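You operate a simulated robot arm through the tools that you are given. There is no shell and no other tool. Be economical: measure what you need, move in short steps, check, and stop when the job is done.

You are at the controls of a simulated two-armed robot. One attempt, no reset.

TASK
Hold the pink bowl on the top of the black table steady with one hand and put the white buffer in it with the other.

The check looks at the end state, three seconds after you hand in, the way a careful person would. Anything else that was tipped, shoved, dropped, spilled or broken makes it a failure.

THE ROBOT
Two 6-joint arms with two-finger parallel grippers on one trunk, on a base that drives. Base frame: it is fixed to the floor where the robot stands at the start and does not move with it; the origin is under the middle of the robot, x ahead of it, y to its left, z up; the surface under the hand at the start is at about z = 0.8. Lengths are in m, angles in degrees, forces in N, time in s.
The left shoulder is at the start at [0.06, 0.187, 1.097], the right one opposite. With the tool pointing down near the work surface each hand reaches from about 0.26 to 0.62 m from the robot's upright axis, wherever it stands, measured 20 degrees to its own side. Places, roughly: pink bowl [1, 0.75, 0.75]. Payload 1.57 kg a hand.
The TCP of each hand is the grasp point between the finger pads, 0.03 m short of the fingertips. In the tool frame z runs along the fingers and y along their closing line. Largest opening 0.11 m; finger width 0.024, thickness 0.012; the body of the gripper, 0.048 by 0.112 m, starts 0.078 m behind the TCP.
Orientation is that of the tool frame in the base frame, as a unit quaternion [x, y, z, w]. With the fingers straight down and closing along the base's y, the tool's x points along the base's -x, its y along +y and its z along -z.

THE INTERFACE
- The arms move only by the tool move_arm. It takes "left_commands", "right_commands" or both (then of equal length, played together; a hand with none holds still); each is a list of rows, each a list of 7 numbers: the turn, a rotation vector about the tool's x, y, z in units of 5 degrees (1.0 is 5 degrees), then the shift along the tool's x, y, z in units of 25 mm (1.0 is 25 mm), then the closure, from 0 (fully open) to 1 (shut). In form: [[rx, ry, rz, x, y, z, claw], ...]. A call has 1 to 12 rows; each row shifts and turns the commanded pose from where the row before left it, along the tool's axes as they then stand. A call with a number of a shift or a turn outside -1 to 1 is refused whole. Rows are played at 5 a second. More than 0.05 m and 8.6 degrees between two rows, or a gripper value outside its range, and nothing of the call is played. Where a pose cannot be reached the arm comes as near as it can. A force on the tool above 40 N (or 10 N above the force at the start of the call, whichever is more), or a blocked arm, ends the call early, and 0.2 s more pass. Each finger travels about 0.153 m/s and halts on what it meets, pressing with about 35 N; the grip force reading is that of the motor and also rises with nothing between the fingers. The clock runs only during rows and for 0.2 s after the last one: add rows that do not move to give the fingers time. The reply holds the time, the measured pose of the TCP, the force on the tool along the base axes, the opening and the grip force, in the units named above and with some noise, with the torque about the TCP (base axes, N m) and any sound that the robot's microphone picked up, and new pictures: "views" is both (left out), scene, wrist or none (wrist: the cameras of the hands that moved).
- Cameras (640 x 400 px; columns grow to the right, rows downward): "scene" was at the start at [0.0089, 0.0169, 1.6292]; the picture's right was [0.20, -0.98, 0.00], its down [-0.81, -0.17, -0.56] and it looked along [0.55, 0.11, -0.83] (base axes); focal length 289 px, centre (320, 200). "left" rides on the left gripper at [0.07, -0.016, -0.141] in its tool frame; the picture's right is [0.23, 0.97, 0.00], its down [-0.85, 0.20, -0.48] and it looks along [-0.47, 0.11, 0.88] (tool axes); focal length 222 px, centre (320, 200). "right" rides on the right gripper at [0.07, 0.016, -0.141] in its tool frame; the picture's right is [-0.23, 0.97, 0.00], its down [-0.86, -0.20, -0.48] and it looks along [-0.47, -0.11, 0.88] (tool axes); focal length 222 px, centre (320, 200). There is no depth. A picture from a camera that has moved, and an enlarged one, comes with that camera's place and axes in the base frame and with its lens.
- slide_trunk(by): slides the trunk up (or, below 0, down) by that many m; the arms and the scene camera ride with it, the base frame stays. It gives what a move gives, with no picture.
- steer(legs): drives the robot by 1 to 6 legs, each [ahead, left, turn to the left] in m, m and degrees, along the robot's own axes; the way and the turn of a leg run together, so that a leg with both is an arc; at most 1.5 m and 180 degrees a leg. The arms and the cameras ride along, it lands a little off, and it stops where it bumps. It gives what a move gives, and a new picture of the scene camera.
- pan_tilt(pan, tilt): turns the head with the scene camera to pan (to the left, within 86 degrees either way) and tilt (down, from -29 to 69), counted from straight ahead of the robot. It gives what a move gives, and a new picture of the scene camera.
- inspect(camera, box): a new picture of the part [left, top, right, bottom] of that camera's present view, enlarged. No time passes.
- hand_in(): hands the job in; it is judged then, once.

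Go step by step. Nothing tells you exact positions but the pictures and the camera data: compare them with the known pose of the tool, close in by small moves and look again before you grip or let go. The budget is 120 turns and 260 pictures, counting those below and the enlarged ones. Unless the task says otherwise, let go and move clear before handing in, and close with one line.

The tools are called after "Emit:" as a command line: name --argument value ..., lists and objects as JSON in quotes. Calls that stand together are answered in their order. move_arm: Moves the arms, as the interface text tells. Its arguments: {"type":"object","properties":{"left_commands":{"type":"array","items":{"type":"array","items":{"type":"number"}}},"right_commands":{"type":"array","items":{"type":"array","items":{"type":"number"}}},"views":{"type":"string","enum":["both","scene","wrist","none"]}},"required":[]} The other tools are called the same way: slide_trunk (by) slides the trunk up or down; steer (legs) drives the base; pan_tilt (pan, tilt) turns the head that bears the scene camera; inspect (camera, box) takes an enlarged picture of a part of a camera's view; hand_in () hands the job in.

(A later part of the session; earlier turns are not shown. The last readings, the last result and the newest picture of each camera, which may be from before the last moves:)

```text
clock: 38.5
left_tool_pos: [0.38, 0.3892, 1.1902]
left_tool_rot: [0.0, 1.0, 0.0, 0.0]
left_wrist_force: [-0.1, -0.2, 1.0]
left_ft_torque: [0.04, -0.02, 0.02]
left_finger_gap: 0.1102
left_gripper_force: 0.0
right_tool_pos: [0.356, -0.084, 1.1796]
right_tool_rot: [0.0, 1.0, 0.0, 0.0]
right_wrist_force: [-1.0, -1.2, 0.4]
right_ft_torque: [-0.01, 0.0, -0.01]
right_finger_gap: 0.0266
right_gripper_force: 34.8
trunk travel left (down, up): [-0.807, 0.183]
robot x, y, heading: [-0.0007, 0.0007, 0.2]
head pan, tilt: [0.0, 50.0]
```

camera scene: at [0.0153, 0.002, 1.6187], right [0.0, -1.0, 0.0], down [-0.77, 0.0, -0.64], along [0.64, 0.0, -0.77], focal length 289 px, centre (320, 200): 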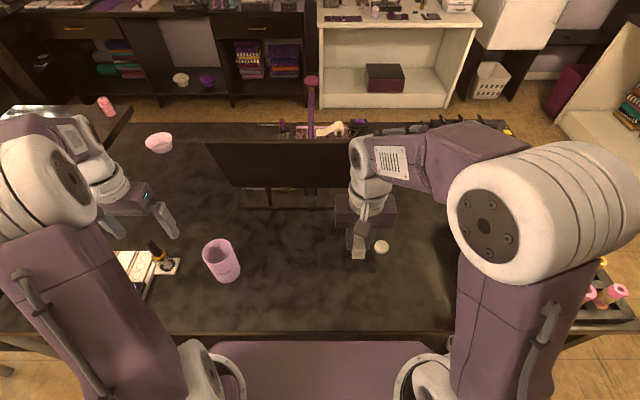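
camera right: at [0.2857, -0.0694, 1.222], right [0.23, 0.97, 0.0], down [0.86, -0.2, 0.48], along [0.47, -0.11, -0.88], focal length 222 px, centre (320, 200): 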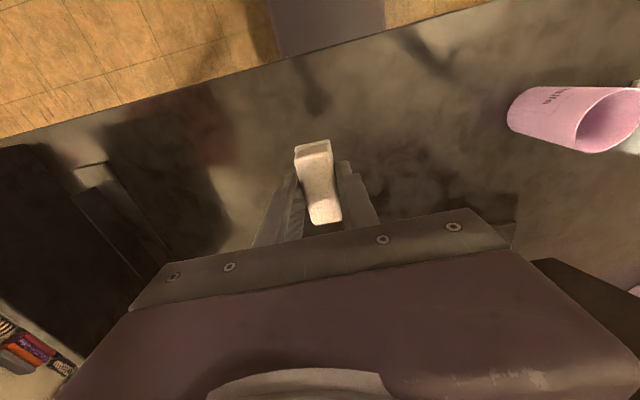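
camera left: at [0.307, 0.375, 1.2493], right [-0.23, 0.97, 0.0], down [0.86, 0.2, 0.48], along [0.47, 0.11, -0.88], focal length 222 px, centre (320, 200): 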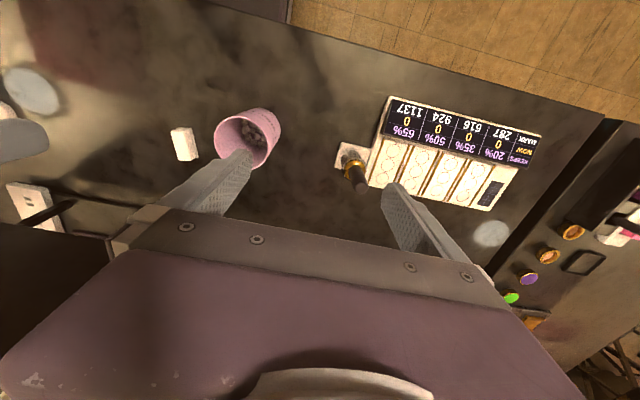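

The buffer is stowed and held firmly. Table spans x 0.24–1.18; corridor to the right (y −0.83 to −2.3) and behind (x 1.2–2.5) looks clear. I'll back off a little and strafe right.

Emit:
steer --legs '[[-0.1, 0, 0], [0, -1.5, 0]]'

```text
clock: 46.7
left_tool_pos: [0.2786, -1.117, 1.1899]
left_tool_rot: [0.001, 1.0, -0.001, 0.0]
left_wrist_force: [-0.1, 0.6, -0.8]
left_ft_torque: [0.03, 0.0, 0.02]
left_finger_gap: 0.1102
left_gripper_force: 0.1
right_tool_pos: [0.2522, -1.5912, 1.1812]
right_tool_rot: [0.002, 1.0, 0.0, 0.0]
right_wrist_force: [0.2, 0.0, -0.2]
right_ft_torque: [-0.02, 0.03, 0.02]
right_finger_gap: 0.0265
right_gripper_force: 35.2
trunk travel left (down, up): [-0.807, 0.183]
robot x, y, heading: [-0.1037, -1.5051, -0.2]
head pan, tilt: [0.0, 50.0]
camera scene: at [-0.0871, -1.5019, 1.7187], right [0.0, -1.0, 0.0], down [-0.77, 0.0, -0.64], along [0.64, 0.0, -0.77], focal length 289 px, centre (320, 200)
```

scene: 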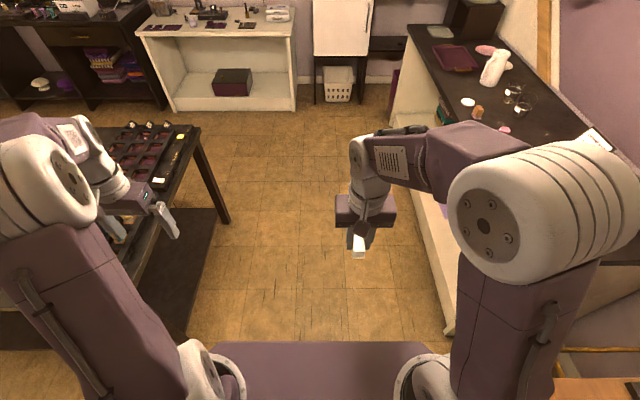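

Centred in the corridor. Driving ahead past the table to about x = 1.8.

Emit:
steer --legs '[[1.5, 0, 0], [0.4, 0, 0]]'

```text
clock: 56.2
left_tool_pos: [2.1706, -1.1204, 1.1915]
left_tool_rot: [0.001, 1.0, 0.0, 0.001]
left_wrist_force: [1.1, 0.5, -0.2]
left_ft_torque: [0.02, -0.01, 0.0]
left_finger_gap: 0.1099
left_gripper_force: 0.1
right_tool_pos: [2.1474, -1.5944, 1.1819]
right_tool_rot: [0.0, 1.0, 0.0, 0.001]
right_wrist_force: [-0.1, 0.7, 0.6]
right_ft_torque: [0.0, -0.01, 0.06]
right_finger_gap: 0.0267
right_gripper_force: 35.0
trunk travel left (down, up): [-0.807, 0.183]
robot x, y, heading: [1.7921, -1.5128, -0.2]
head pan, tilt: [0.0, 50.0]
camera scene: at [1.8064, -1.5072, 1.7187], right [0.0, -1.0, 0.0], down [-0.77, 0.0, -0.64], along [0.64, 0.0, -0.77], focal length 289 px, centre (320, 200)
```

scene: 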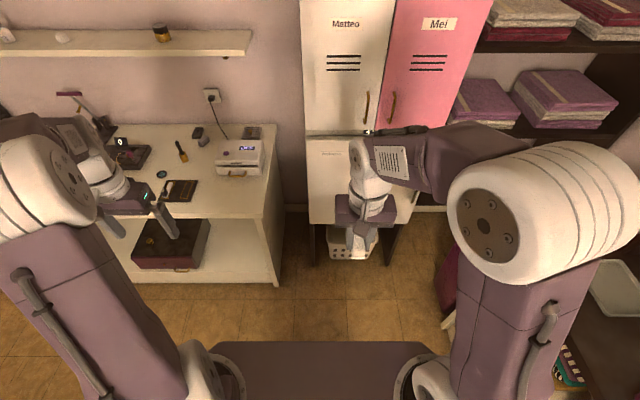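

Clear to turn in place here. Turning left 90° and looking.

Emit:
steer --legs '[[0, 0, 90]]'

```text
clock: 60.4
left_tool_pos: [1.403, -1.1321, 1.1911]
left_tool_rot: [0.708, -0.706, 0.0, 0.0]
left_wrist_force: [-0.2, -0.6, -0.5]
left_ft_torque: [-0.02, 0.0, 0.02]
left_finger_gap: 0.1101
left_gripper_force: 0.0
right_tool_pos: [1.8756, -1.153, 1.1812]
right_tool_rot: [0.709, -0.705, 0.0, 0.001]
right_wrist_force: [-0.5, 0.1, 0.6]
right_ft_torque: [-0.03, 0.0, 0.02]
right_finger_gap: 0.0265
right_gripper_force: 34.6
trunk travel left (down, up): [-0.807, 0.183]
robot x, y, heading: [1.7914, -1.5088, 90.0]
head pan, tilt: [0.0, 50.0]
camera scene: at [1.7912, -1.49, 1.7187], right [1.0, 0.0, 0.0], down [0.0, -0.77, -0.64], along [0.0, 0.64, -0.77], focal length 289 px, centre (320, 200)
```

scene: 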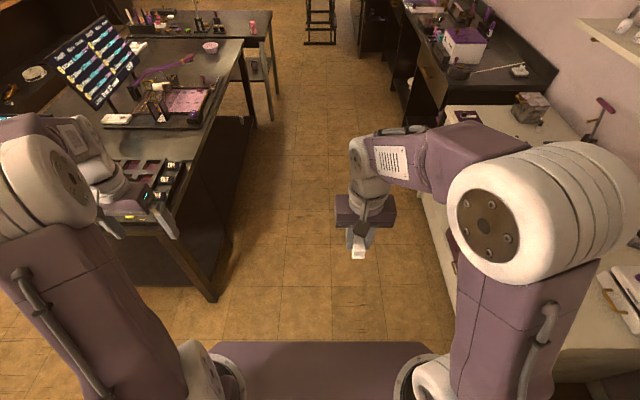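

The aisle is clear. Driving ahead 2.2 m to come level with the bowl.

Emit:
steer --legs '[[1.5, 0, 0], [0.68, 0, 0]]'

Emit:
pan_tilt --pan 80 --tilt 45

```text
clock: 71.2
left_tool_pos: [1.4015, 1.0542, 1.1914]
left_tool_rot: [0.707, -0.707, 0.0, 0.0]
left_wrist_force: [-0.7, 0.0, 0.1]
left_ft_torque: [0.02, 0.01, 0.01]
left_finger_gap: 0.1103
left_gripper_force: 0.0
right_tool_pos: [1.874, 1.0323, 1.1807]
right_tool_rot: [0.708, -0.707, 0.0, 0.0]
right_wrist_force: [1.2, 0.3, 0.8]
right_ft_torque: [0.0, 0.0, 0.02]
right_finger_gap: 0.0265
right_gripper_force: 35.0
trunk travel left (down, up): [-0.807, 0.183]
robot x, y, heading: [1.7869, 0.6787, 89.9]
head pan, tilt: [0.0, 50.0]
camera scene: at [1.7897, 0.6952, 1.7187], right [1.0, 0.0, 0.0], down [0.0, -0.77, -0.64], along [0.0, 0.64, -0.77], focal length 289 px, centre (320, 200)
```

scene: 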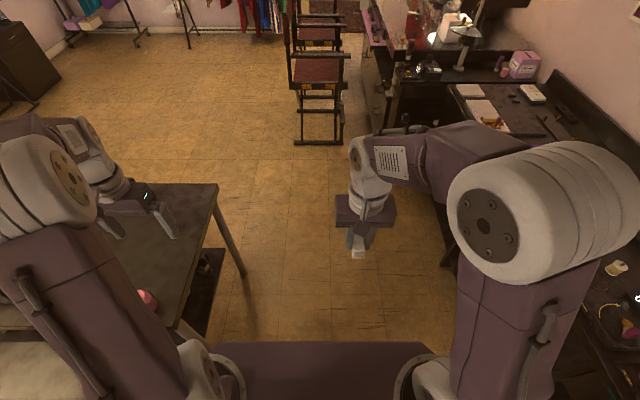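

```text
clock: 72.8
left_tool_pos: [1.4015, 1.0543, 1.1904]
left_tool_rot: [0.707, -0.707, 0.001, 0.0]
left_wrist_force: [-0.4, 0.0, -0.2]
left_ft_torque: [-0.05, 0.0, -0.03]
left_finger_gap: 0.1101
left_gripper_force: 0.1
right_tool_pos: [1.8741, 1.0326, 1.1812]
right_tool_rot: [0.707, -0.707, -0.001, 0.0]
right_wrist_force: [-0.9, -0.4, 0.2]
right_ft_torque: [-0.01, 0.02, 0.02]
right_finger_gap: 0.0266
right_gripper_force: 34.6
trunk travel left (down, up): [-0.807, 0.183]
robot x, y, heading: [1.7916, 0.6783, 90.2]
head pan, tilt: [80.0, 45.0]
camera scene: at [1.7097, 0.6337, 1.7256], right [0.17, 0.98, 0.0], down [0.7, -0.12, -0.71], along [-0.7, 0.12, -0.71], focal length 289 px, centre (320, 200)
```

scene: 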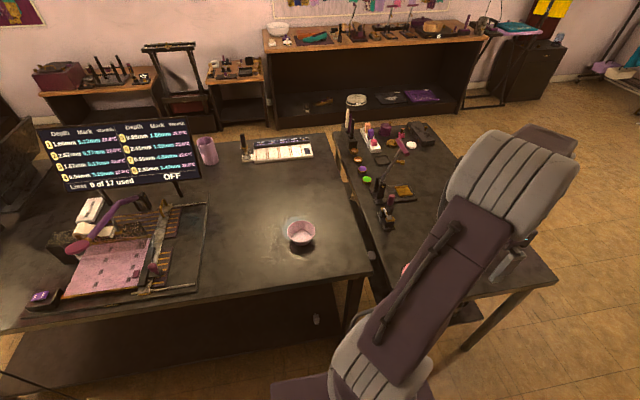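

The bowl is at about (1.005, 0.68), and a second table's corner sticks out at about (1.34, 0.88). I'll back up slightly to y ≈ 0.62, turn to face the bowl, and look before closing in.

Emit:
steer --legs '[[-0.06, 0, 0], [0, 0, 90]]'

Emit:
pan_tilt --pan 0 --tilt 50

```text
clock: 77.6
left_tool_pos: [1.4126, 0.2268, 1.1903]
left_tool_rot: [1.0, 0.002, 0.0, 0.0]
left_wrist_force: [-0.2, 0.1, 0.1]
left_ft_torque: [-0.02, 0.0, -0.02]
left_finger_gap: 0.1099
left_gripper_force: 0.0
right_tool_pos: [1.4342, 0.7009, 1.1809]
right_tool_rot: [1.0, 0.001, 0.0, 0.0]
right_wrist_force: [0.0, -1.1, -0.7]
right_ft_torque: [0.03, -0.02, -0.01]
right_finger_gap: 0.0264
right_gripper_force: 34.8
trunk travel left (down, up): [-0.807, 0.183]
robot x, y, heading: [1.7928, 0.6181, -179.7]
head pan, tilt: [80.0, 45.0]
camera scene: at [1.8358, 0.5397, 1.7256], right [-0.99, 0.17, 0.0], down [0.12, 0.7, -0.71], along [-0.12, -0.7, -0.71], focal length 289 px, centre (320, 200)
```

scene: 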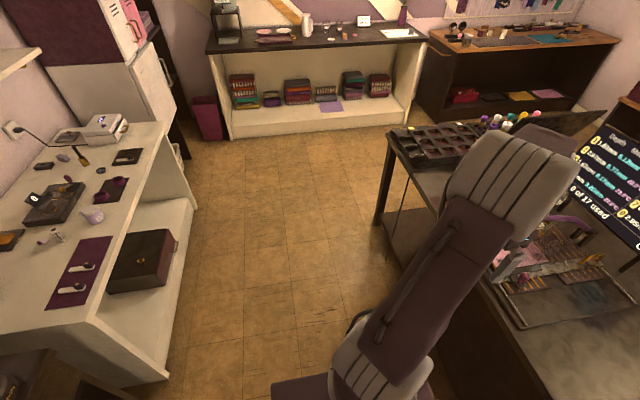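

```text
clock: 79.1
left_tool_pos: [1.4127, 0.2263, 1.1918]
left_tool_rot: [1.0, 0.002, 0.0, 0.0]
left_wrist_force: [0.0, -0.2, 0.0]
left_ft_torque: [0.0, 0.02, 0.01]
left_finger_gap: 0.1102
left_gripper_force: 0.1
right_tool_pos: [1.4343, 0.701, 1.1808]
right_tool_rot: [1.0, 0.002, 0.0, 0.0]
right_wrist_force: [-0.1, 1.0, -0.1]
right_ft_torque: [-0.02, 0.05, 0.01]
right_finger_gap: 0.0266
right_gripper_force: 35.0
trunk travel left (down, up): [-0.807, 0.183]
robot x, y, heading: [1.7884, 0.6181, -179.9]
head pan, tilt: [0.0, 50.0]
camera scene: at [1.7727, 0.6194, 1.7187], right [0.0, 1.0, 0.0], down [0.77, 0.0, -0.64], along [-0.64, 0.0, -0.77], focal length 289 px, centre (320, 200)
```

scene: 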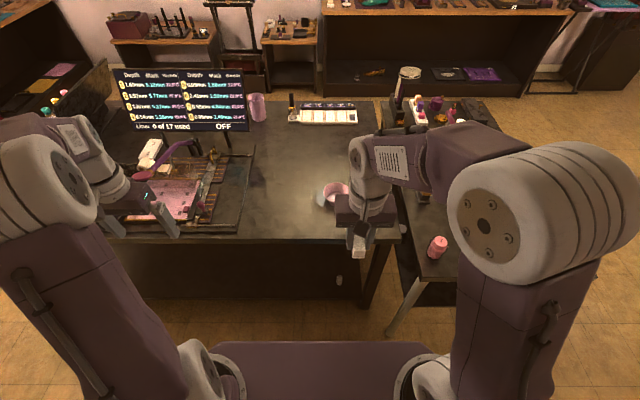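

I'll tuck the left hand inward to stay clear of the purple lever tool, then drive ahead to about x = 1.45.

Emit:
move_arm --left_commands '[[0, 0, 0, 0, -1, 0, 0], [0, 0, 0, 0, -1, 0, 0], [0, 0, 0, 0, -1, 0, 0], [0, 0, 0, 0, -1, 0, 0], [0, 0, 0, 0, -1, 0, 0], [0, 0, 0, 0, -1, 0, 0]]' --views "none"

Emit:
steer --legs '[[0.34, 0, 0]]'

```text
clock: 80.5
left_tool_pos: [1.4121, 0.3792, 1.1899]
left_tool_rot: [1.0, 0.001, 0.0, 0.0]
left_wrist_force: [0.4, 1.0, 0.2]
left_ft_torque: [0.0, 0.0, -0.02]
left_finger_gap: 0.1099
left_gripper_force: 0.1
right_tool_pos: [1.4341, 0.7014, 1.1804]
right_tool_rot: [1.0, 0.001, -0.001, 0.0]
right_wrist_force: [-0.3, 0.4, 0.0]
right_ft_torque: [-0.02, -0.01, 0.07]
right_finger_gap: 0.0265
right_gripper_force: 34.8
trunk travel left (down, up): [-0.807, 0.183]
robot x, y, heading: [1.7937, 0.6196, -179.9]
head pan, tilt: [0.0, 50.0]
```

```text
clock: 82.7
left_tool_pos: [1.0711, 0.3777, 1.191]
left_tool_rot: [1.0, 0.0, -0.001, 0.0]
left_wrist_force: [0.2, -0.6, 0.1]
left_ft_torque: [-0.02, 0.04, 0.03]
left_finger_gap: 0.11
left_gripper_force: 0.0
right_tool_pos: [1.0944, 0.7013, 1.1813]
right_tool_rot: [1.0, 0.001, -0.001, 0.0]
right_wrist_force: [0.6, 0.0, 0.2]
right_ft_torque: [0.0, 0.01, -0.01]
right_finger_gap: 0.0265
right_gripper_force: 35.2
trunk travel left (down, up): [-0.807, 0.183]
robot x, y, heading: [1.4503, 0.6157, -180.1]
head pan, tilt: [0.0, 50.0]
camera scene: at [1.4335, 0.6189, 1.7187], right [0.0, 1.0, 0.0], down [0.77, 0.0, -0.64], along [-0.64, 0.0, -0.77], focal length 289 px, centre (320, 200)
```

scene: 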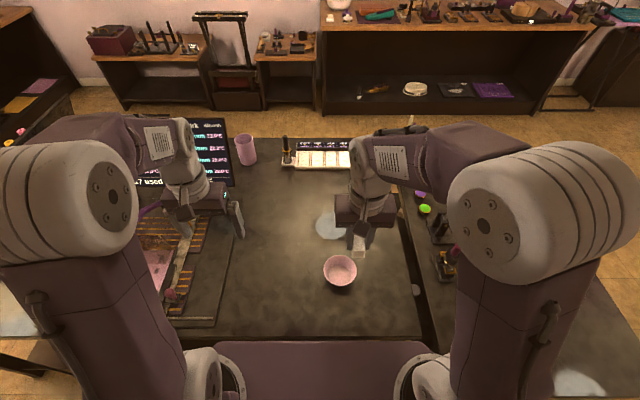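

Good position: bowl centre ≈ (0.997, 0.685), 0.45 m ahead. I'll lower the trunk 0.1, and tilt the left hand 30° so its fingers lean along the bowl's left wall, leaving room for the right hand.

Emit:
slide_trunk --by -0.1

Emit:
move_arm --left_commands '[[1, 0, 0, 0, -0.5, 0, 0], [1, 0, 0, 0, -0.5, 0, 0], [1, 0, 0, 0, -0.5, 0, 0], [1, 0, 0, 0, -0.5, 0, 0], [1, 0, 0, 0, -0.5, 0, 0], [1, 0, 0, 0, -0.5, 0, 0], [0, 0, 0, 0, 0, 0, 0]]'

```text
clock: 84.1
left_tool_pos: [1.0705, 0.3761, 1.0897]
left_tool_rot: [1.0, -0.001, -0.001, 0.0]
left_wrist_force: [0.2, -0.3, -0.5]
left_ft_torque: [0.0, 0.05, 0.01]
left_finger_gap: 0.1099
left_gripper_force: 0.1
right_tool_pos: [1.0938, 0.7, 1.0812]
right_tool_rot: [1.0, 0.0, 0.0, 0.0]
right_wrist_force: [-0.6, -0.1, 0.4]
right_ft_torque: [-0.01, 0.03, 0.01]
right_finger_gap: 0.0268
right_gripper_force: 34.8
trunk travel left (down, up): [-0.707, 0.283]
robot x, y, heading: [1.4487, 0.6146, -180.0]
head pan, tilt: [0.0, 50.0]
```

```text
clock: 85.7
left_tool_pos: [1.07, 0.4506, 1.1079]
left_tool_rot: [0.966, 0.0, 0.0, -0.26]
left_wrist_force: [-0.1, -0.5, 0.5]
left_ft_torque: [-0.02, -0.02, -0.01]
left_finger_gap: 0.1098
left_gripper_force: 0.0
right_tool_pos: [1.0929, 0.7009, 1.0806]
right_tool_rot: [1.0, 0.002, 0.0, 0.0]
right_wrist_force: [-0.7, 0.1, -0.5]
right_ft_torque: [0.02, -0.01, -0.01]
right_finger_gap: 0.0264
right_gripper_force: 35.0
trunk travel left (down, up): [-0.707, 0.283]
robot x, y, heading: [1.4469, 0.6175, -179.9]
head pan, tilt: [0.0, 50.0]
camera scene: at [1.431, 0.619, 1.6187], right [0.0, 1.0, 0.0], down [0.77, 0.0, -0.64], along [-0.64, 0.0, -0.77], focal length 289 px, centre (320, 200)
camera left: at [1.1384, 0.3937, 1.2371], right [0.23, -0.84, -0.49], down [-0.85, -0.41, 0.31], along [-0.47, 0.35, -0.81], focal length 222 px, centre (320, 200)
```

scene: 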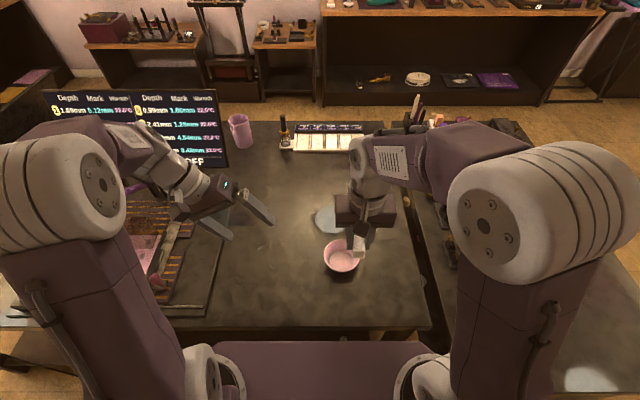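
left: 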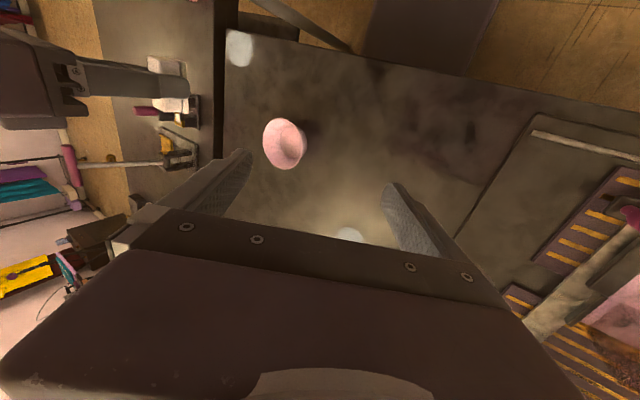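

Emit:
inspect --camera "left" --box '[240, 100, 340, 180]'

Emit:
inspect --camera "scene" --box '[290, 210, 386, 286]'

Emit:
inspect --camera "right" --box '[220, 80, 420, 240]'

```text
5.00 times, centred on (290, 140) of left
camera zoom: at [1.1384, 0.3937, 1.2371], right [0.23, -0.84, -0.49], down [-0.85, -0.41, 0.31], along [-0.47, 0.35, -0.81], focal length 1111 px, centre (470, 500)
```

zoom: 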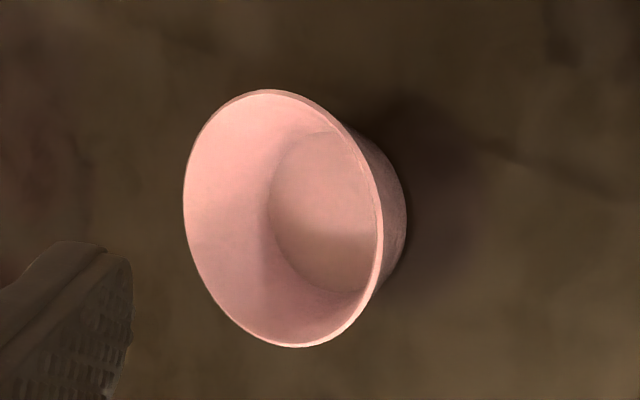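

```text
5.26 times, centred on (338, 248) of scene
camera zoom: at [1.431, 0.619, 1.6187], right [0.0, 1.0, 0.0], down [0.77, 0.0, -0.64], along [-0.64, 0.0, -0.77], focal length 1522 px, centre (225, -53)
```

zoom: 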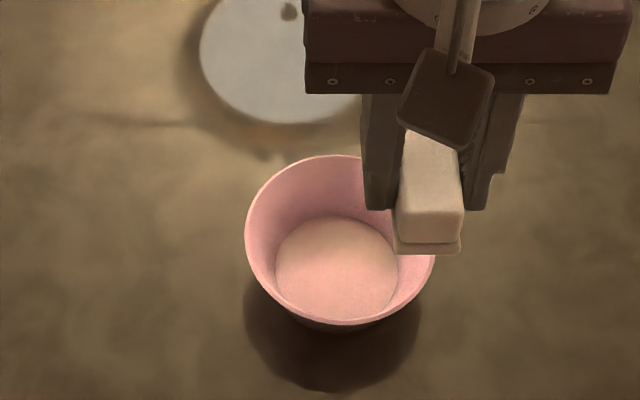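

```text
2.50 times, centred on (320, 160) of right
camera zoom: at [1.1626, 0.6843, 1.2217], right [-0.23, -0.97, 0.0], down [-0.86, 0.2, 0.48], along [-0.47, 0.11, -0.88], focal length 555 px, centre (320, 300)
```

zoom: 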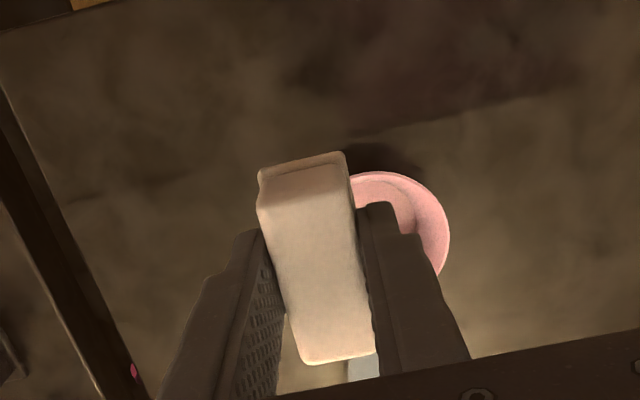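

Bowl rim: centre ≈ (1.0, 0.684), radius ≈ 0.054, rim z ≈ 0.85. I'll bring the left hand to a pre-grasp point along the leaning axis over the left rim, half closed.

Emit:
move_arm --left_commands '[[0, 0, 0, -0.28, -0.107, 0.9, 0.45], [0, 0, 0, -0.28, -0.107, 0.9, 0.45], [0, 0, 0, -0.28, -0.107, 0.9, 0.45], [0, 0, 0, -0.28, -0.107, 0.9, 0.45], [0, 0, 0, -0.28, -0.107, 0.9, 0.45], [0, 0, 0, -0.28, -0.107, 0.9, 0.45], [0, 0, 0, -0.28, -0.107, 0.9, 0.45], [0, 0, 0, -0.28, -0.107, 0.9, 0.45], [0, 0, 0, -0.28, -0.107, 0.9, 0.45], [0, 0, 0, -0.28, -0.107, 0.9, 0.45], [0, 0, 0, 0, 0, 0, 0.45]]'

```text
clock: 88.1
left_tool_pos: [0.9996, 0.586, 0.9269]
left_tool_rot: [0.966, -0.001, 0.0, -0.258]
left_wrist_force: [-0.4, 0.5, 0.6]
left_ft_torque: [-0.02, 0.01, 0.01]
left_finger_gap: 0.0607
left_gripper_force: 0.1
right_tool_pos: [1.0931, 0.7011, 1.0809]
right_tool_rot: [1.0, 0.002, 0.0, 0.0]
right_wrist_force: [-0.1, 0.4, -0.4]
right_ft_torque: [-0.01, 0.0, -0.01]
right_finger_gap: 0.0263
right_gripper_force: 34.6
trunk travel left (down, up): [-0.707, 0.283]
robot x, y, heading: [1.4491, 0.6179, -179.9]
head pan, tilt: [0.0, 50.0]
camera scene: at [1.4314, 0.6186, 1.6187], right [0.0, 1.0, 0.0], down [0.77, 0.0, -0.64], along [-0.64, 0.0, -0.77], focal length 289 px, centre (320, 200)
camera left: at [1.0678, 0.5295, 1.0554], right [0.23, -0.84, -0.49], down [-0.85, -0.41, 0.31], along [-0.47, 0.35, -0.81], focal length 222 px, centre (320, 200)
```

scene: 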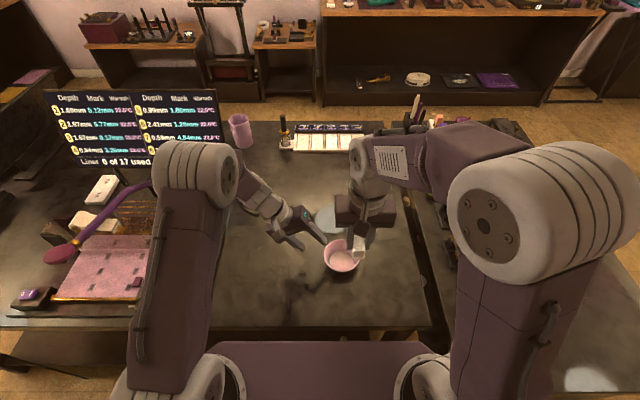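
left: 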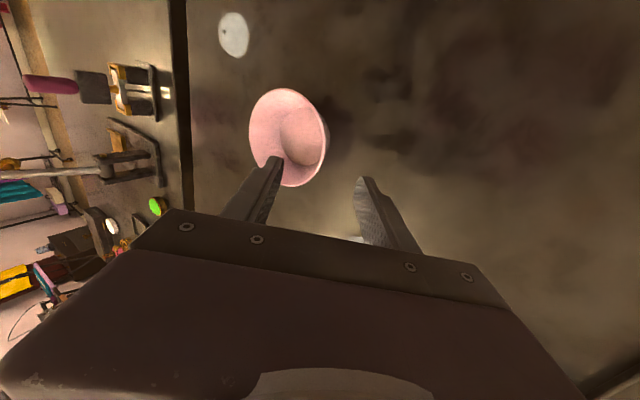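

Alignment looks right (rim's left point ≈ (1.0, 0.63)). Advancing most of the way and checking.

Emit:
move_arm --left_commands '[[0, 0, 0, 0, 0, 0.7, 0.45], [0, 0, 0, 0, 0, 0.7, 0.45], [0, 0, 0, 0, 0, 0.6, 0.45], [0, 0, 0, 0, 0, 0.4, 0.45], [0, 0, 0, 0, 0, 0, 0.45]]'

Emit:
inspect --camera "scene" --box '[270, 195, 398, 275]'

Emit:
inspect --camera "left" --box '[200, 60, 420, 240]'

```text
clock: 89.3
left_tool_pos: [0.9993, 0.6159, 0.8738]
left_tool_rot: [0.966, 0.0, 0.0, -0.259]
left_wrist_force: [0.0, -0.7, 0.4]
left_ft_torque: [0.02, 0.0, -0.01]
left_finger_gap: 0.0605
left_gripper_force: 0.2
right_tool_pos: [1.0936, 0.7019, 1.0806]
right_tool_rot: [1.0, 0.0, 0.0, -0.001]
right_wrist_force: [-1.0, 0.9, -0.8]
right_ft_torque: [0.02, -0.02, -0.01]
right_finger_gap: 0.0265
right_gripper_force: 35.5
trunk travel left (down, up): [-0.707, 0.283]
robot x, y, heading: [1.4522, 0.6148, -180.3]
head pan, tilt: [0.0, 50.0]
camera scene: at [1.4311, 0.6188, 1.6187], right [0.0, 1.0, 0.0], down [0.77, 0.0, -0.64], along [-0.64, 0.0, -0.77], focal length 289 px, centre (320, 200)
camera left: at [1.0679, 0.56, 1.0037], right [0.23, -0.84, -0.49], down [-0.85, -0.41, 0.31], along [-0.47, 0.34, -0.81], focal length 222 px, centre (320, 200)
```

scene: 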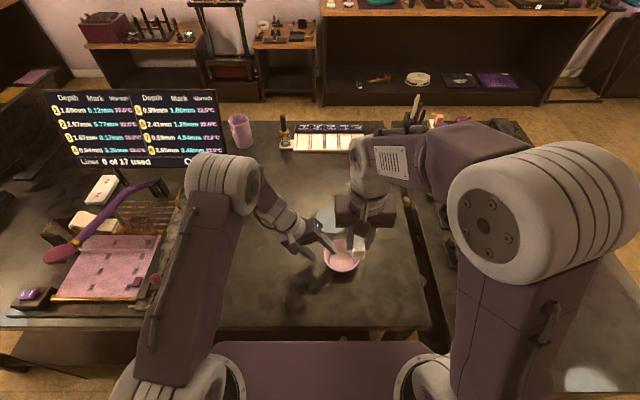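
left: 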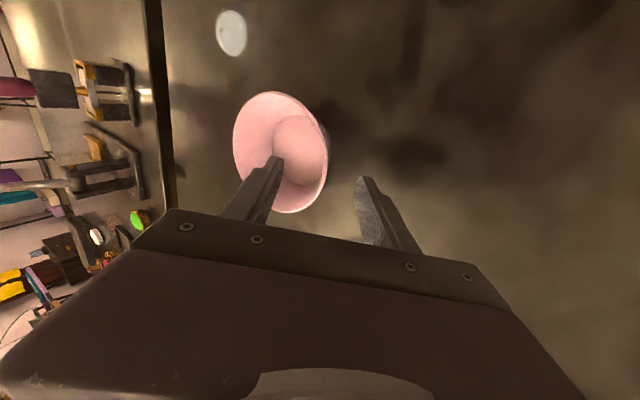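

```text
5.00 times, centred on (334, 235) of scene
camera zoom: at [1.4311, 0.6188, 1.6187], right [0.0, 1.0, 0.0], down [0.77, 0.0, -0.64], along [-0.64, 0.0, -0.77], focal length 1446 px, centre (250, 25)
```

zoom: 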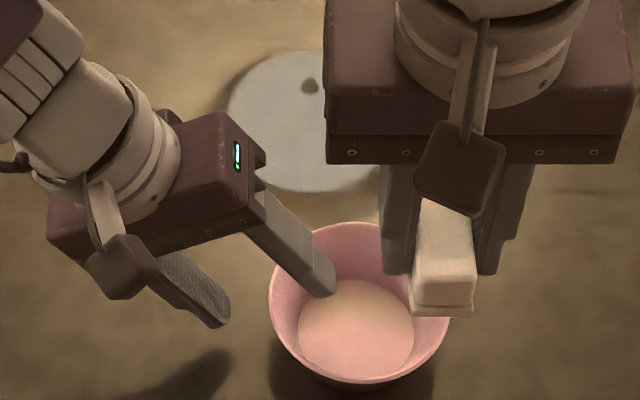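

```text
2.22 times, centred on (310, 150) of left
camera zoom: at [1.0679, 0.56, 1.0037], right [0.23, -0.84, -0.49], down [-0.85, -0.41, 0.31], along [-0.47, 0.34, -0.81], focal length 494 px, centre (342, 311)
```

zoom: 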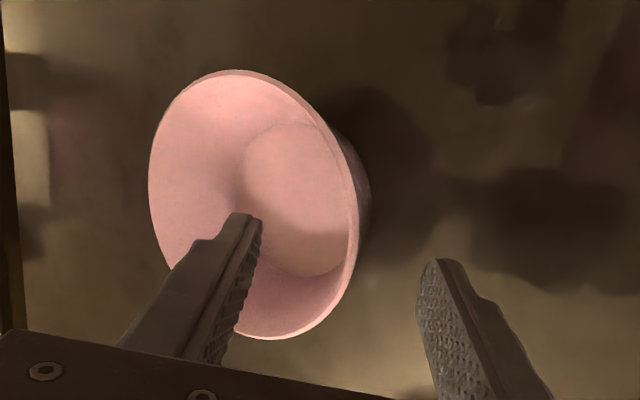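

Fingers straddle the left rim evenly. I'll advance 2 cm and close gently.

Emit:
move_arm --left_commands '[[0, 0, 0, 0, 0, 0.4, 0.5], [0, 0, 0, 0, 0, 0.4, 0.55], [0, 0, 0, 0, 0, 0, 0.65], [0, 0, 0, 0, 0, 0, 0.72], [0, 0, 0, 0, 0, 0, 0.78], [0, 0, 0, 0, 0, 0, 0.78]]'

Emit:
inspect --camera "left" --box '[200, 60, 420, 240]'

```text
clock: 90.7
left_tool_pos: [0.9991, 0.6258, 0.856]
left_tool_rot: [0.966, 0.0, 0.0, -0.259]
left_wrist_force: [0.6, 0.1, 0.2]
left_ft_torque: [-0.02, 0.03, -0.03]
left_finger_gap: 0.0243
left_gripper_force: 0.0
right_tool_pos: [1.0926, 0.701, 1.0811]
right_tool_rot: [1.0, 0.002, -0.001, 0.0]
right_wrist_force: [-0.1, -1.0, 0.0]
right_ft_torque: [-0.03, 0.0, -0.02]
right_finger_gap: 0.0266
right_gripper_force: 35.0
trunk travel left (down, up): [-0.707, 0.283]
robot x, y, heading: [1.4508, 0.6164, -180.2]
head pan, tilt: [0.0, 50.0]
camera scene: at [1.4309, 0.6189, 1.6187], right [0.0, 1.0, 0.0], down [0.77, 0.0, -0.64], along [-0.64, 0.0, -0.77], focal length 289 px, centre (320, 200)
camera left: at [1.068, 0.5698, 0.9863], right [0.23, -0.84, -0.49], down [-0.85, -0.41, 0.31], along [-0.47, 0.34, -0.81], focal length 222 px, centre (320, 200)
```

scene: 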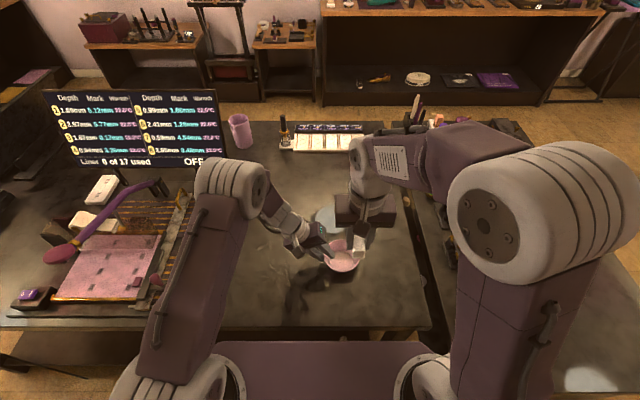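
left: 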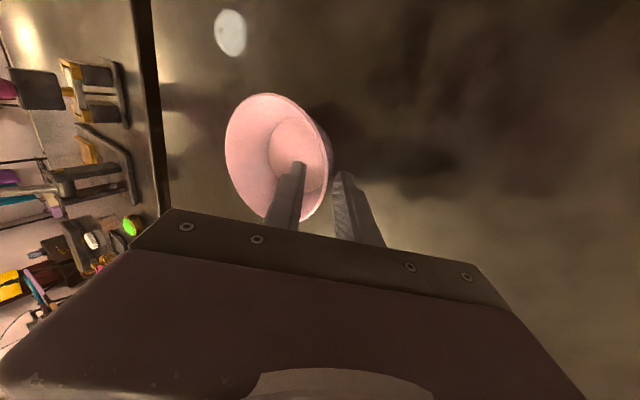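

```text
2.22 times, centred on (310, 150) of left
camera zoom: at [1.068, 0.5698, 0.9863], right [0.23, -0.84, -0.49], down [-0.85, -0.41, 0.31], along [-0.47, 0.34, -0.81], focal length 494 px, centre (342, 311)
```

zoom: 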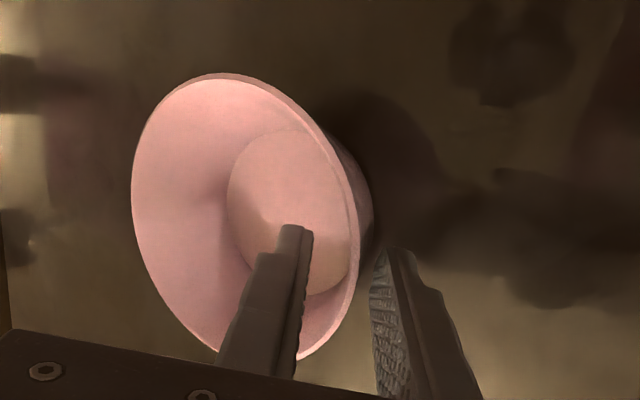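

Still well centred on the wall. Closing to grip.

Emit:
move_arm --left_commands '[[0, 0, 0, 0, 0, 0, 0.84], [0, 0, 0, 0, 0, 0, 0.9], [0, 0, 0, 0, 0, 0, 0.95], [0, 0, 0, 0, 0, 0, 1], [0, 0, 0, 0, 0, 0, 1]]'

Emit:
inspect --camera "scene" --box '[270, 195, 398, 275]'

```text
clock: 91.9
left_tool_pos: [1.0, 0.6262, 0.8566]
left_tool_rot: [0.966, 0.0, 0.0, -0.259]
left_wrist_force: [-0.2, -0.4, -1.2]
left_ft_torque: [-0.08, 0.03, 0.0]
left_finger_gap: 0.0069
left_gripper_force: 25.8
right_tool_pos: [1.0937, 0.7009, 1.0802]
right_tool_rot: [1.0, 0.001, 0.0, 0.001]
right_wrist_force: [0.1, -0.3, -0.2]
right_ft_torque: [-0.04, 0.0, -0.01]
right_finger_gap: 0.0265
right_gripper_force: 34.9
trunk travel left (down, up): [-0.707, 0.283]
robot x, y, heading: [1.446, 0.6179, -179.7]
head pan, tilt: [0.0, 50.0]
camera scene: at [1.4307, 0.619, 1.6187], right [0.0, 1.0, 0.0], down [0.77, 0.0, -0.64], along [-0.64, 0.0, -0.77], focal length 289 px, centre (320, 200)
camera left: at [1.0678, 0.5698, 0.9862], right [0.23, -0.84, -0.49], down [-0.86, -0.41, 0.31], along [-0.47, 0.34, -0.81], focal length 222 px, centre (320, 200)
```

scene: 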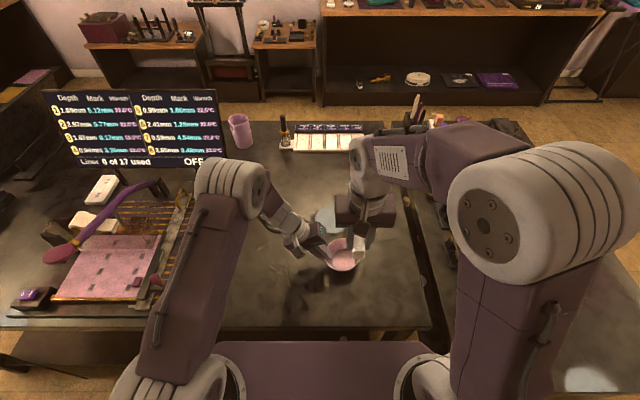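
left: 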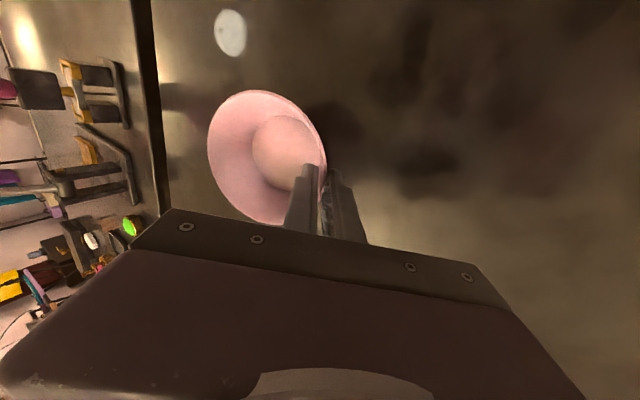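

```text
5.00 times, centred on (334, 235) of scene
camera zoom: at [1.4307, 0.619, 1.6187], right [0.0, 1.0, 0.0], down [0.77, 0.0, -0.64], along [-0.64, 0.0, -0.77], focal length 1446 px, centre (250, 25)
```

zoom: 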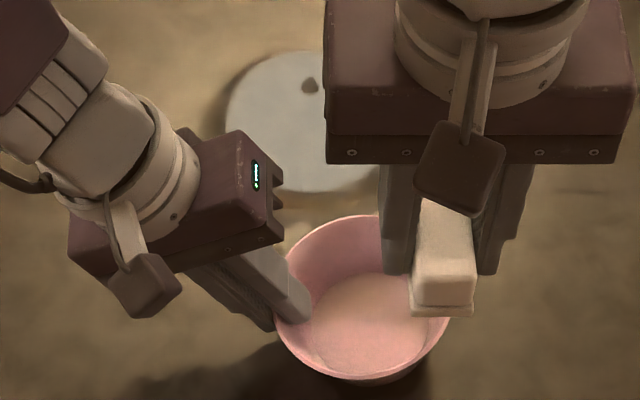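

The bowl is gripped by its left rim (7 mm gap, firm). Now I tilt the right hand 15° outward and bring the buffer over the bowl, high first.

Emit:
move_arm --right_commands '[[-1, 0, 0, -0.75, 0, 0, 1], [-1, 0, 0, -0.75, 0, 0, 1], [-1, 0, 0, -0.75, 0, 0, 1], [0, 0, 0, -0.75, 0, 0, 1], [0, 0, 0, -0.74, 0, 0, 1], [0, 0, 0, 0, -0.26, 0.97, 1], [0, 0, 0, 0, -0.26, 0.97, 1], [0, 0, 0, 0, -0.26, 0.97, 1], [0, 0, 0, 0, -0.26, 0.97, 1], [0, 0, 0, 0, 0, 0, 1]]'

Emit:
inspect --camera "scene" --box '[270, 195, 398, 275]'

```text
clock: 94.1
left_tool_pos: [1.0003, 0.6262, 0.8563]
left_tool_rot: [0.966, 0.0, 0.0, -0.259]
left_wrist_force: [-0.4, -0.6, -1.9]
left_ft_torque: [-0.08, 0.01, 0.01]
left_finger_gap: 0.0068
left_gripper_force: 26.8
right_tool_pos: [0.9988, 0.701, 0.9809]
right_tool_rot: [0.991, 0.001, 0.0, 0.131]
right_wrist_force: [-0.4, 0.6, 0.1]
right_ft_torque: [-0.01, 0.04, -0.01]
right_finger_gap: 0.0266
right_gripper_force: 35.4
trunk travel left (down, up): [-0.707, 0.283]
robot x, y, heading: [1.4487, 0.6163, -180.0]
head pan, tilt: [0.0, 50.0]
camera scene: at [1.431, 0.6189, 1.6187], right [0.0, 1.0, 0.0], down [0.77, 0.0, -0.64], along [-0.64, 0.0, -0.77], focal length 289 px, centre (320, 200)
camera right: at [1.0693, 0.7222, 1.1211], right [-0.23, -0.94, 0.25], down [-0.86, 0.32, 0.41], along [-0.47, -0.12, -0.88], focal length 222 px, centre (320, 200)
```

scene: 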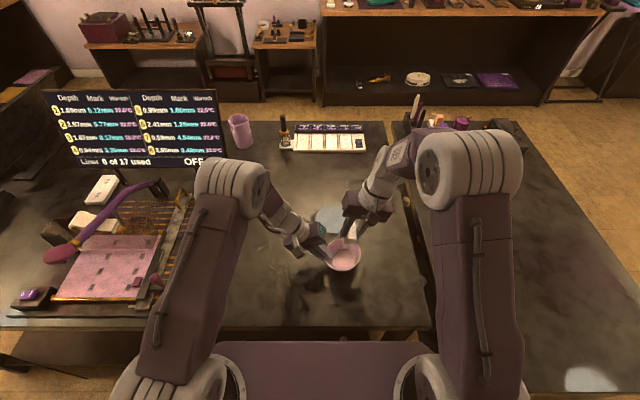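
right: 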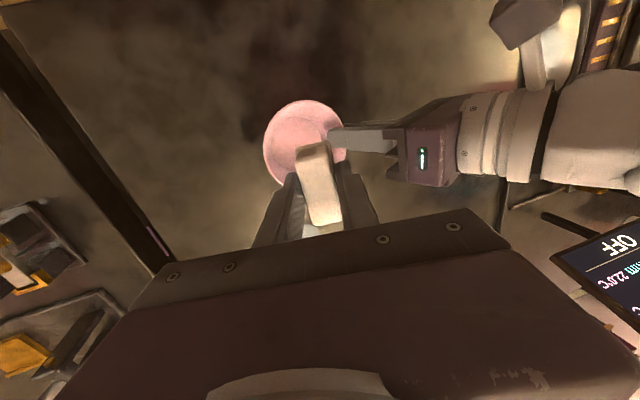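

```text
5.00 times, centred on (334, 235) of scene
camera zoom: at [1.431, 0.6189, 1.6187], right [0.0, 1.0, 0.0], down [0.77, 0.0, -0.64], along [-0.64, 0.0, -0.77], focal length 1446 px, centre (250, 25)
```

zoom: 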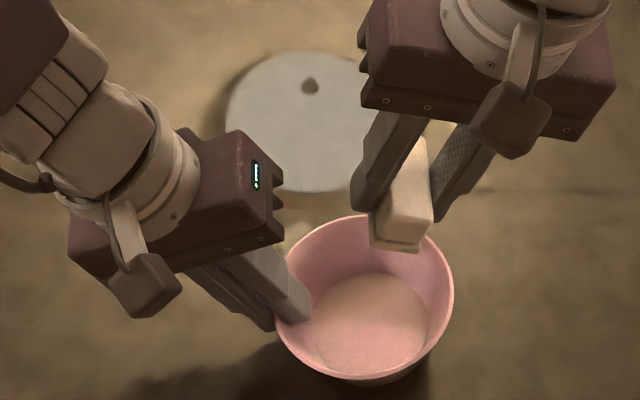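

Buffer is centred over the bowl (≈(1.005, 0.70)), with clear space to the left hand. Lowering to just inside the rim.

Emit:
move_arm --right_commands '[[0, 0, 0, 0, -0.2, 0.75, 1], [0, 0, 0, 0, -0.2, 0.75, 1], [0, 0, 0, 0, -0.2, 0.75, 1], [0, 0, 0, 0, -0.2, 0.75, 1], [0, 0, 0, 0, -0.12, 0.5, 1], [0, 0, 0, 0, 0, 0, 1]]'

Emit:
inspect --camera "scene" --box '[270, 195, 398, 275]'

Emit:
inspect --camera "right" --box '[220, 60, 440, 240]'

```text
clock: 95.5
left_tool_pos: [1.0, 0.6263, 0.8553]
left_tool_rot: [0.966, 0.001, 0.0, -0.259]
left_wrist_force: [0.4, 0.1, -1.6]
left_ft_torque: [-0.12, 0.01, -0.02]
left_finger_gap: 0.0066
left_gripper_force: 25.8
right_tool_pos: [0.999, 0.7006, 0.89]
right_tool_rot: [0.991, 0.0, 0.0, 0.13]
right_wrist_force: [0.1, 0.0, -0.2]
right_ft_torque: [-0.01, 0.01, -0.02]
right_finger_gap: 0.0266
right_gripper_force: 35.2
trunk travel left (down, up): [-0.707, 0.283]
robot x, y, heading: [1.4483, 0.6171, -179.9]
head pan, tilt: [0.0, 50.0]
camera scene: at [1.4308, 0.619, 1.6187], right [0.0, 1.0, 0.0], down [0.77, 0.0, -0.64], along [-0.64, 0.0, -0.77], focal length 289 px, centre (320, 200)
camera right: at [1.0688, 0.7209, 1.0302], right [-0.23, -0.94, 0.25], down [-0.86, 0.32, 0.41], along [-0.47, -0.12, -0.88], focal length 222 px, centre (320, 200)
```

scene: 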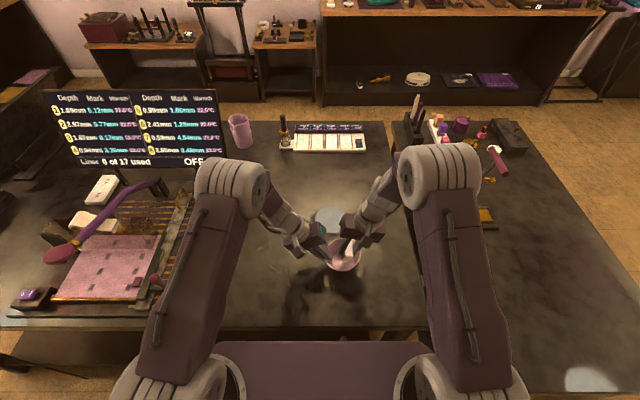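
right: 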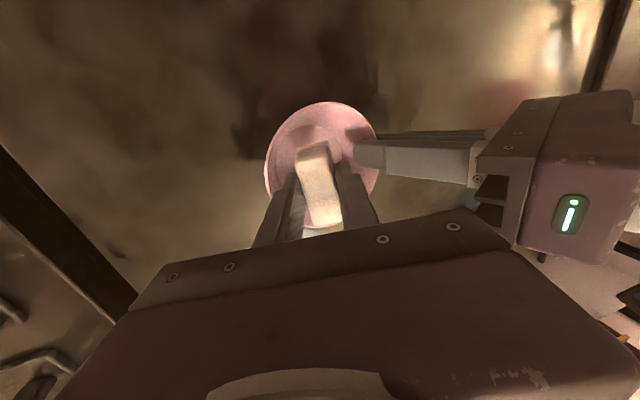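

```text
5.00 times, centred on (334, 235) of scene
camera zoom: at [1.4308, 0.619, 1.6187], right [0.0, 1.0, 0.0], down [0.77, 0.0, -0.64], along [-0.64, 0.0, -0.77], focal length 1446 px, centre (250, 25)
```

zoom: 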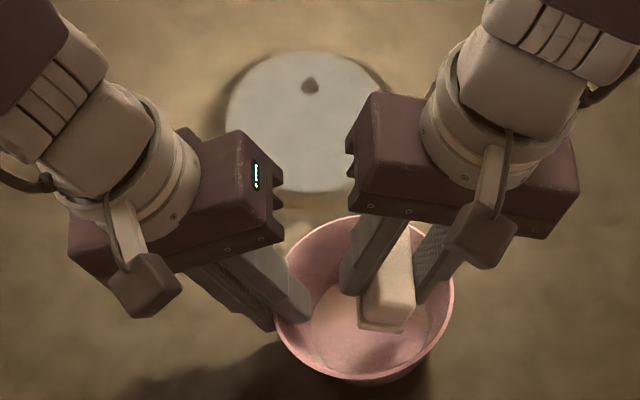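

```text
2.22 times, centred on (330, 150) of right
camera zoom: at [1.0688, 0.7209, 1.0302], right [-0.23, -0.94, 0.25], down [-0.86, 0.32, 0.41], along [-0.47, -0.12, -0.88], focal length 494 px, centre (298, 311)
```

zoom: 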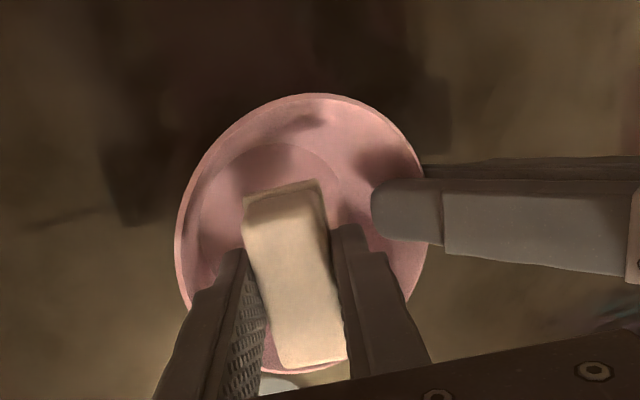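

Slightly far and slightly right; I'll shift 6 mm toward me, 5 mm left, lower 15 mm and check.

Emit:
move_arm --right_commands '[[0, 0, 0, 0.25, 0.2, 0, 1], [0, 0, 0, 0, -0.08, 0.3, 1], [0, 0, 0, 0, -0.08, 0.3, 1], [0, 0, 0, 0, 0, 0, 1]]' --views "none"

Emit:
inspect --camera "scene" --box '[270, 195, 398, 275]'

Emit:
inspect --camera "left" --box '[150, 40, 420, 240]'

```text
clock: 96.5
left_tool_pos: [0.9998, 0.6263, 0.8558]
left_tool_rot: [0.966, -0.001, 0.0, -0.258]
left_wrist_force: [-0.4, 0.1, -1.8]
left_ft_torque: [-0.08, 0.01, 0.0]
left_finger_gap: 0.0068
left_gripper_force: 26.4
right_tool_pos: [1.0048, 0.6963, 0.8765]
right_tool_rot: [0.991, 0.001, 0.0, 0.131]
right_wrist_force: [0.5, 0.2, 0.5]
right_ft_torque: [-0.01, -0.01, -0.02]
right_finger_gap: 0.0268
right_gripper_force: 34.8
trunk travel left (down, up): [-0.707, 0.283]
robot x, y, heading: [1.4521, 0.6162, -179.8]
head pan, tilt: [0.0, 50.0]
```

```text
5.00 times, centred on (334, 235) of scene
camera zoom: at [1.4309, 0.6189, 1.6187], right [0.0, 1.0, 0.0], down [0.77, 0.0, -0.64], along [-0.64, 0.0, -0.77], focal length 1446 px, centre (250, 25)
```

zoom: 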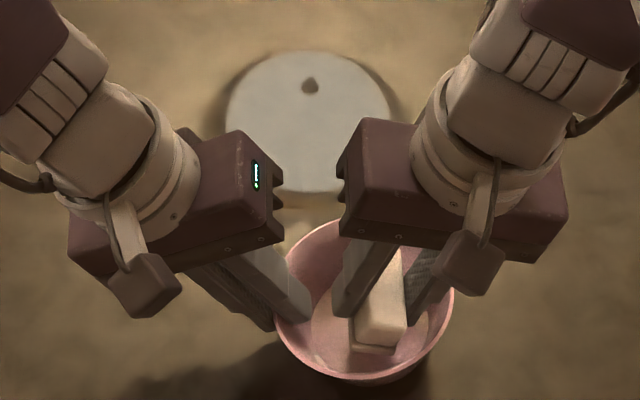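

```text
2.00 times, centred on (285, 140) of left
camera zoom: at [1.068, 0.5698, 0.9863], right [0.23, -0.84, -0.49], down [-0.85, -0.41, 0.31], along [-0.47, 0.34, -0.81], focal length 444 px, centre (390, 320)
```

zoom: 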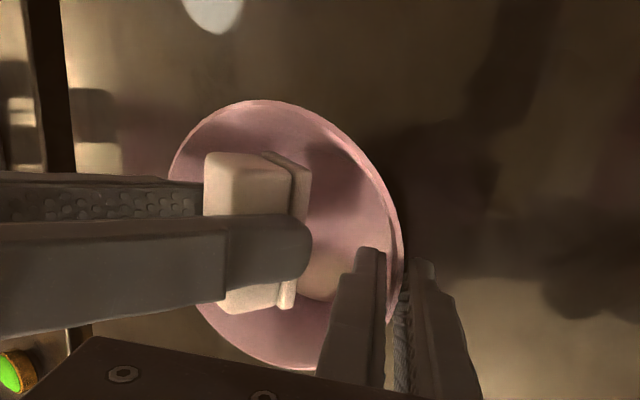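

The buffer is inside the bowl between the walls. Opening the right fingers just enough to release.

Emit:
move_arm --right_commands '[[0, 0, 0, 0, 0, 0, 0.72], [0, 0, 0, 0, 0, 0, 0.66], [0, 0, 0, 0, 0, 0, 0.62], [0, 0, 0, 0, 0, 0, 0.62]]' --views "none"

Emit:
inspect --camera "scene" --box '[270, 195, 398, 275]'

Emit:
inspect --camera "left" --box '[150, 40, 420, 240]'

```text
clock: 97.5
left_tool_pos: [0.9991, 0.6263, 0.8568]
left_tool_rot: [0.966, 0.001, 0.0, -0.259]
left_wrist_force: [0.7, -0.6, -1.7]
left_ft_torque: [-0.08, 0.0, 0.0]
left_finger_gap: 0.0067
left_gripper_force: 26.0
right_tool_pos: [1.0055, 0.6949, 0.875]
right_tool_rot: [0.991, 0.001, 0.001, 0.131]
right_wrist_force: [-0.1, -0.4, 0.2]
right_ft_torque: [0.0, -0.03, -0.01]
right_finger_gap: 0.0418
right_gripper_force: 0.0
trunk travel left (down, up): [-0.707, 0.283]
robot x, y, heading: [1.4512, 0.617, -180.0]
head pan, tilt: [0.0, 50.0]
```

```text
5.00 times, centred on (334, 235) of scene
camera zoom: at [1.4307, 0.6189, 1.6187], right [0.0, 1.0, 0.0], down [0.77, 0.0, -0.64], along [-0.64, 0.0, -0.77], focal length 1446 px, centre (250, 25)
```

zoom: 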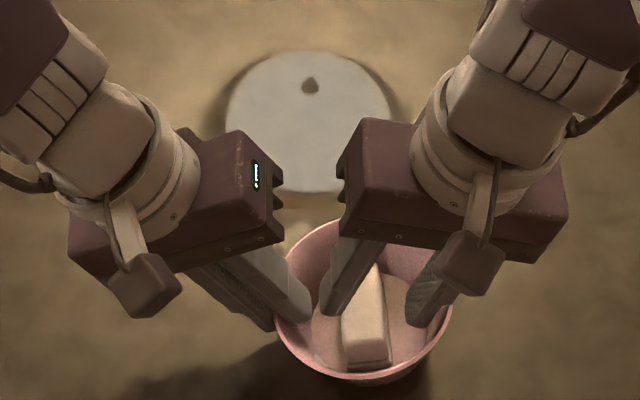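

```text
2.00 times, centred on (285, 140) of left
camera zoom: at [1.0678, 0.5698, 0.9863], right [0.23, -0.84, -0.49], down [-0.85, -0.41, 0.31], along [-0.47, 0.34, -0.81], focal length 444 px, centre (390, 320)
```

zoom: 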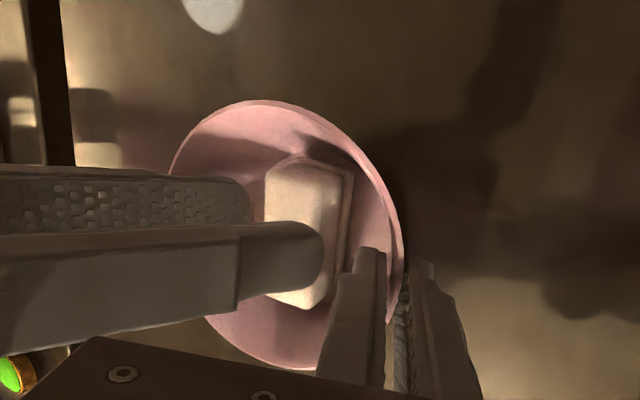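

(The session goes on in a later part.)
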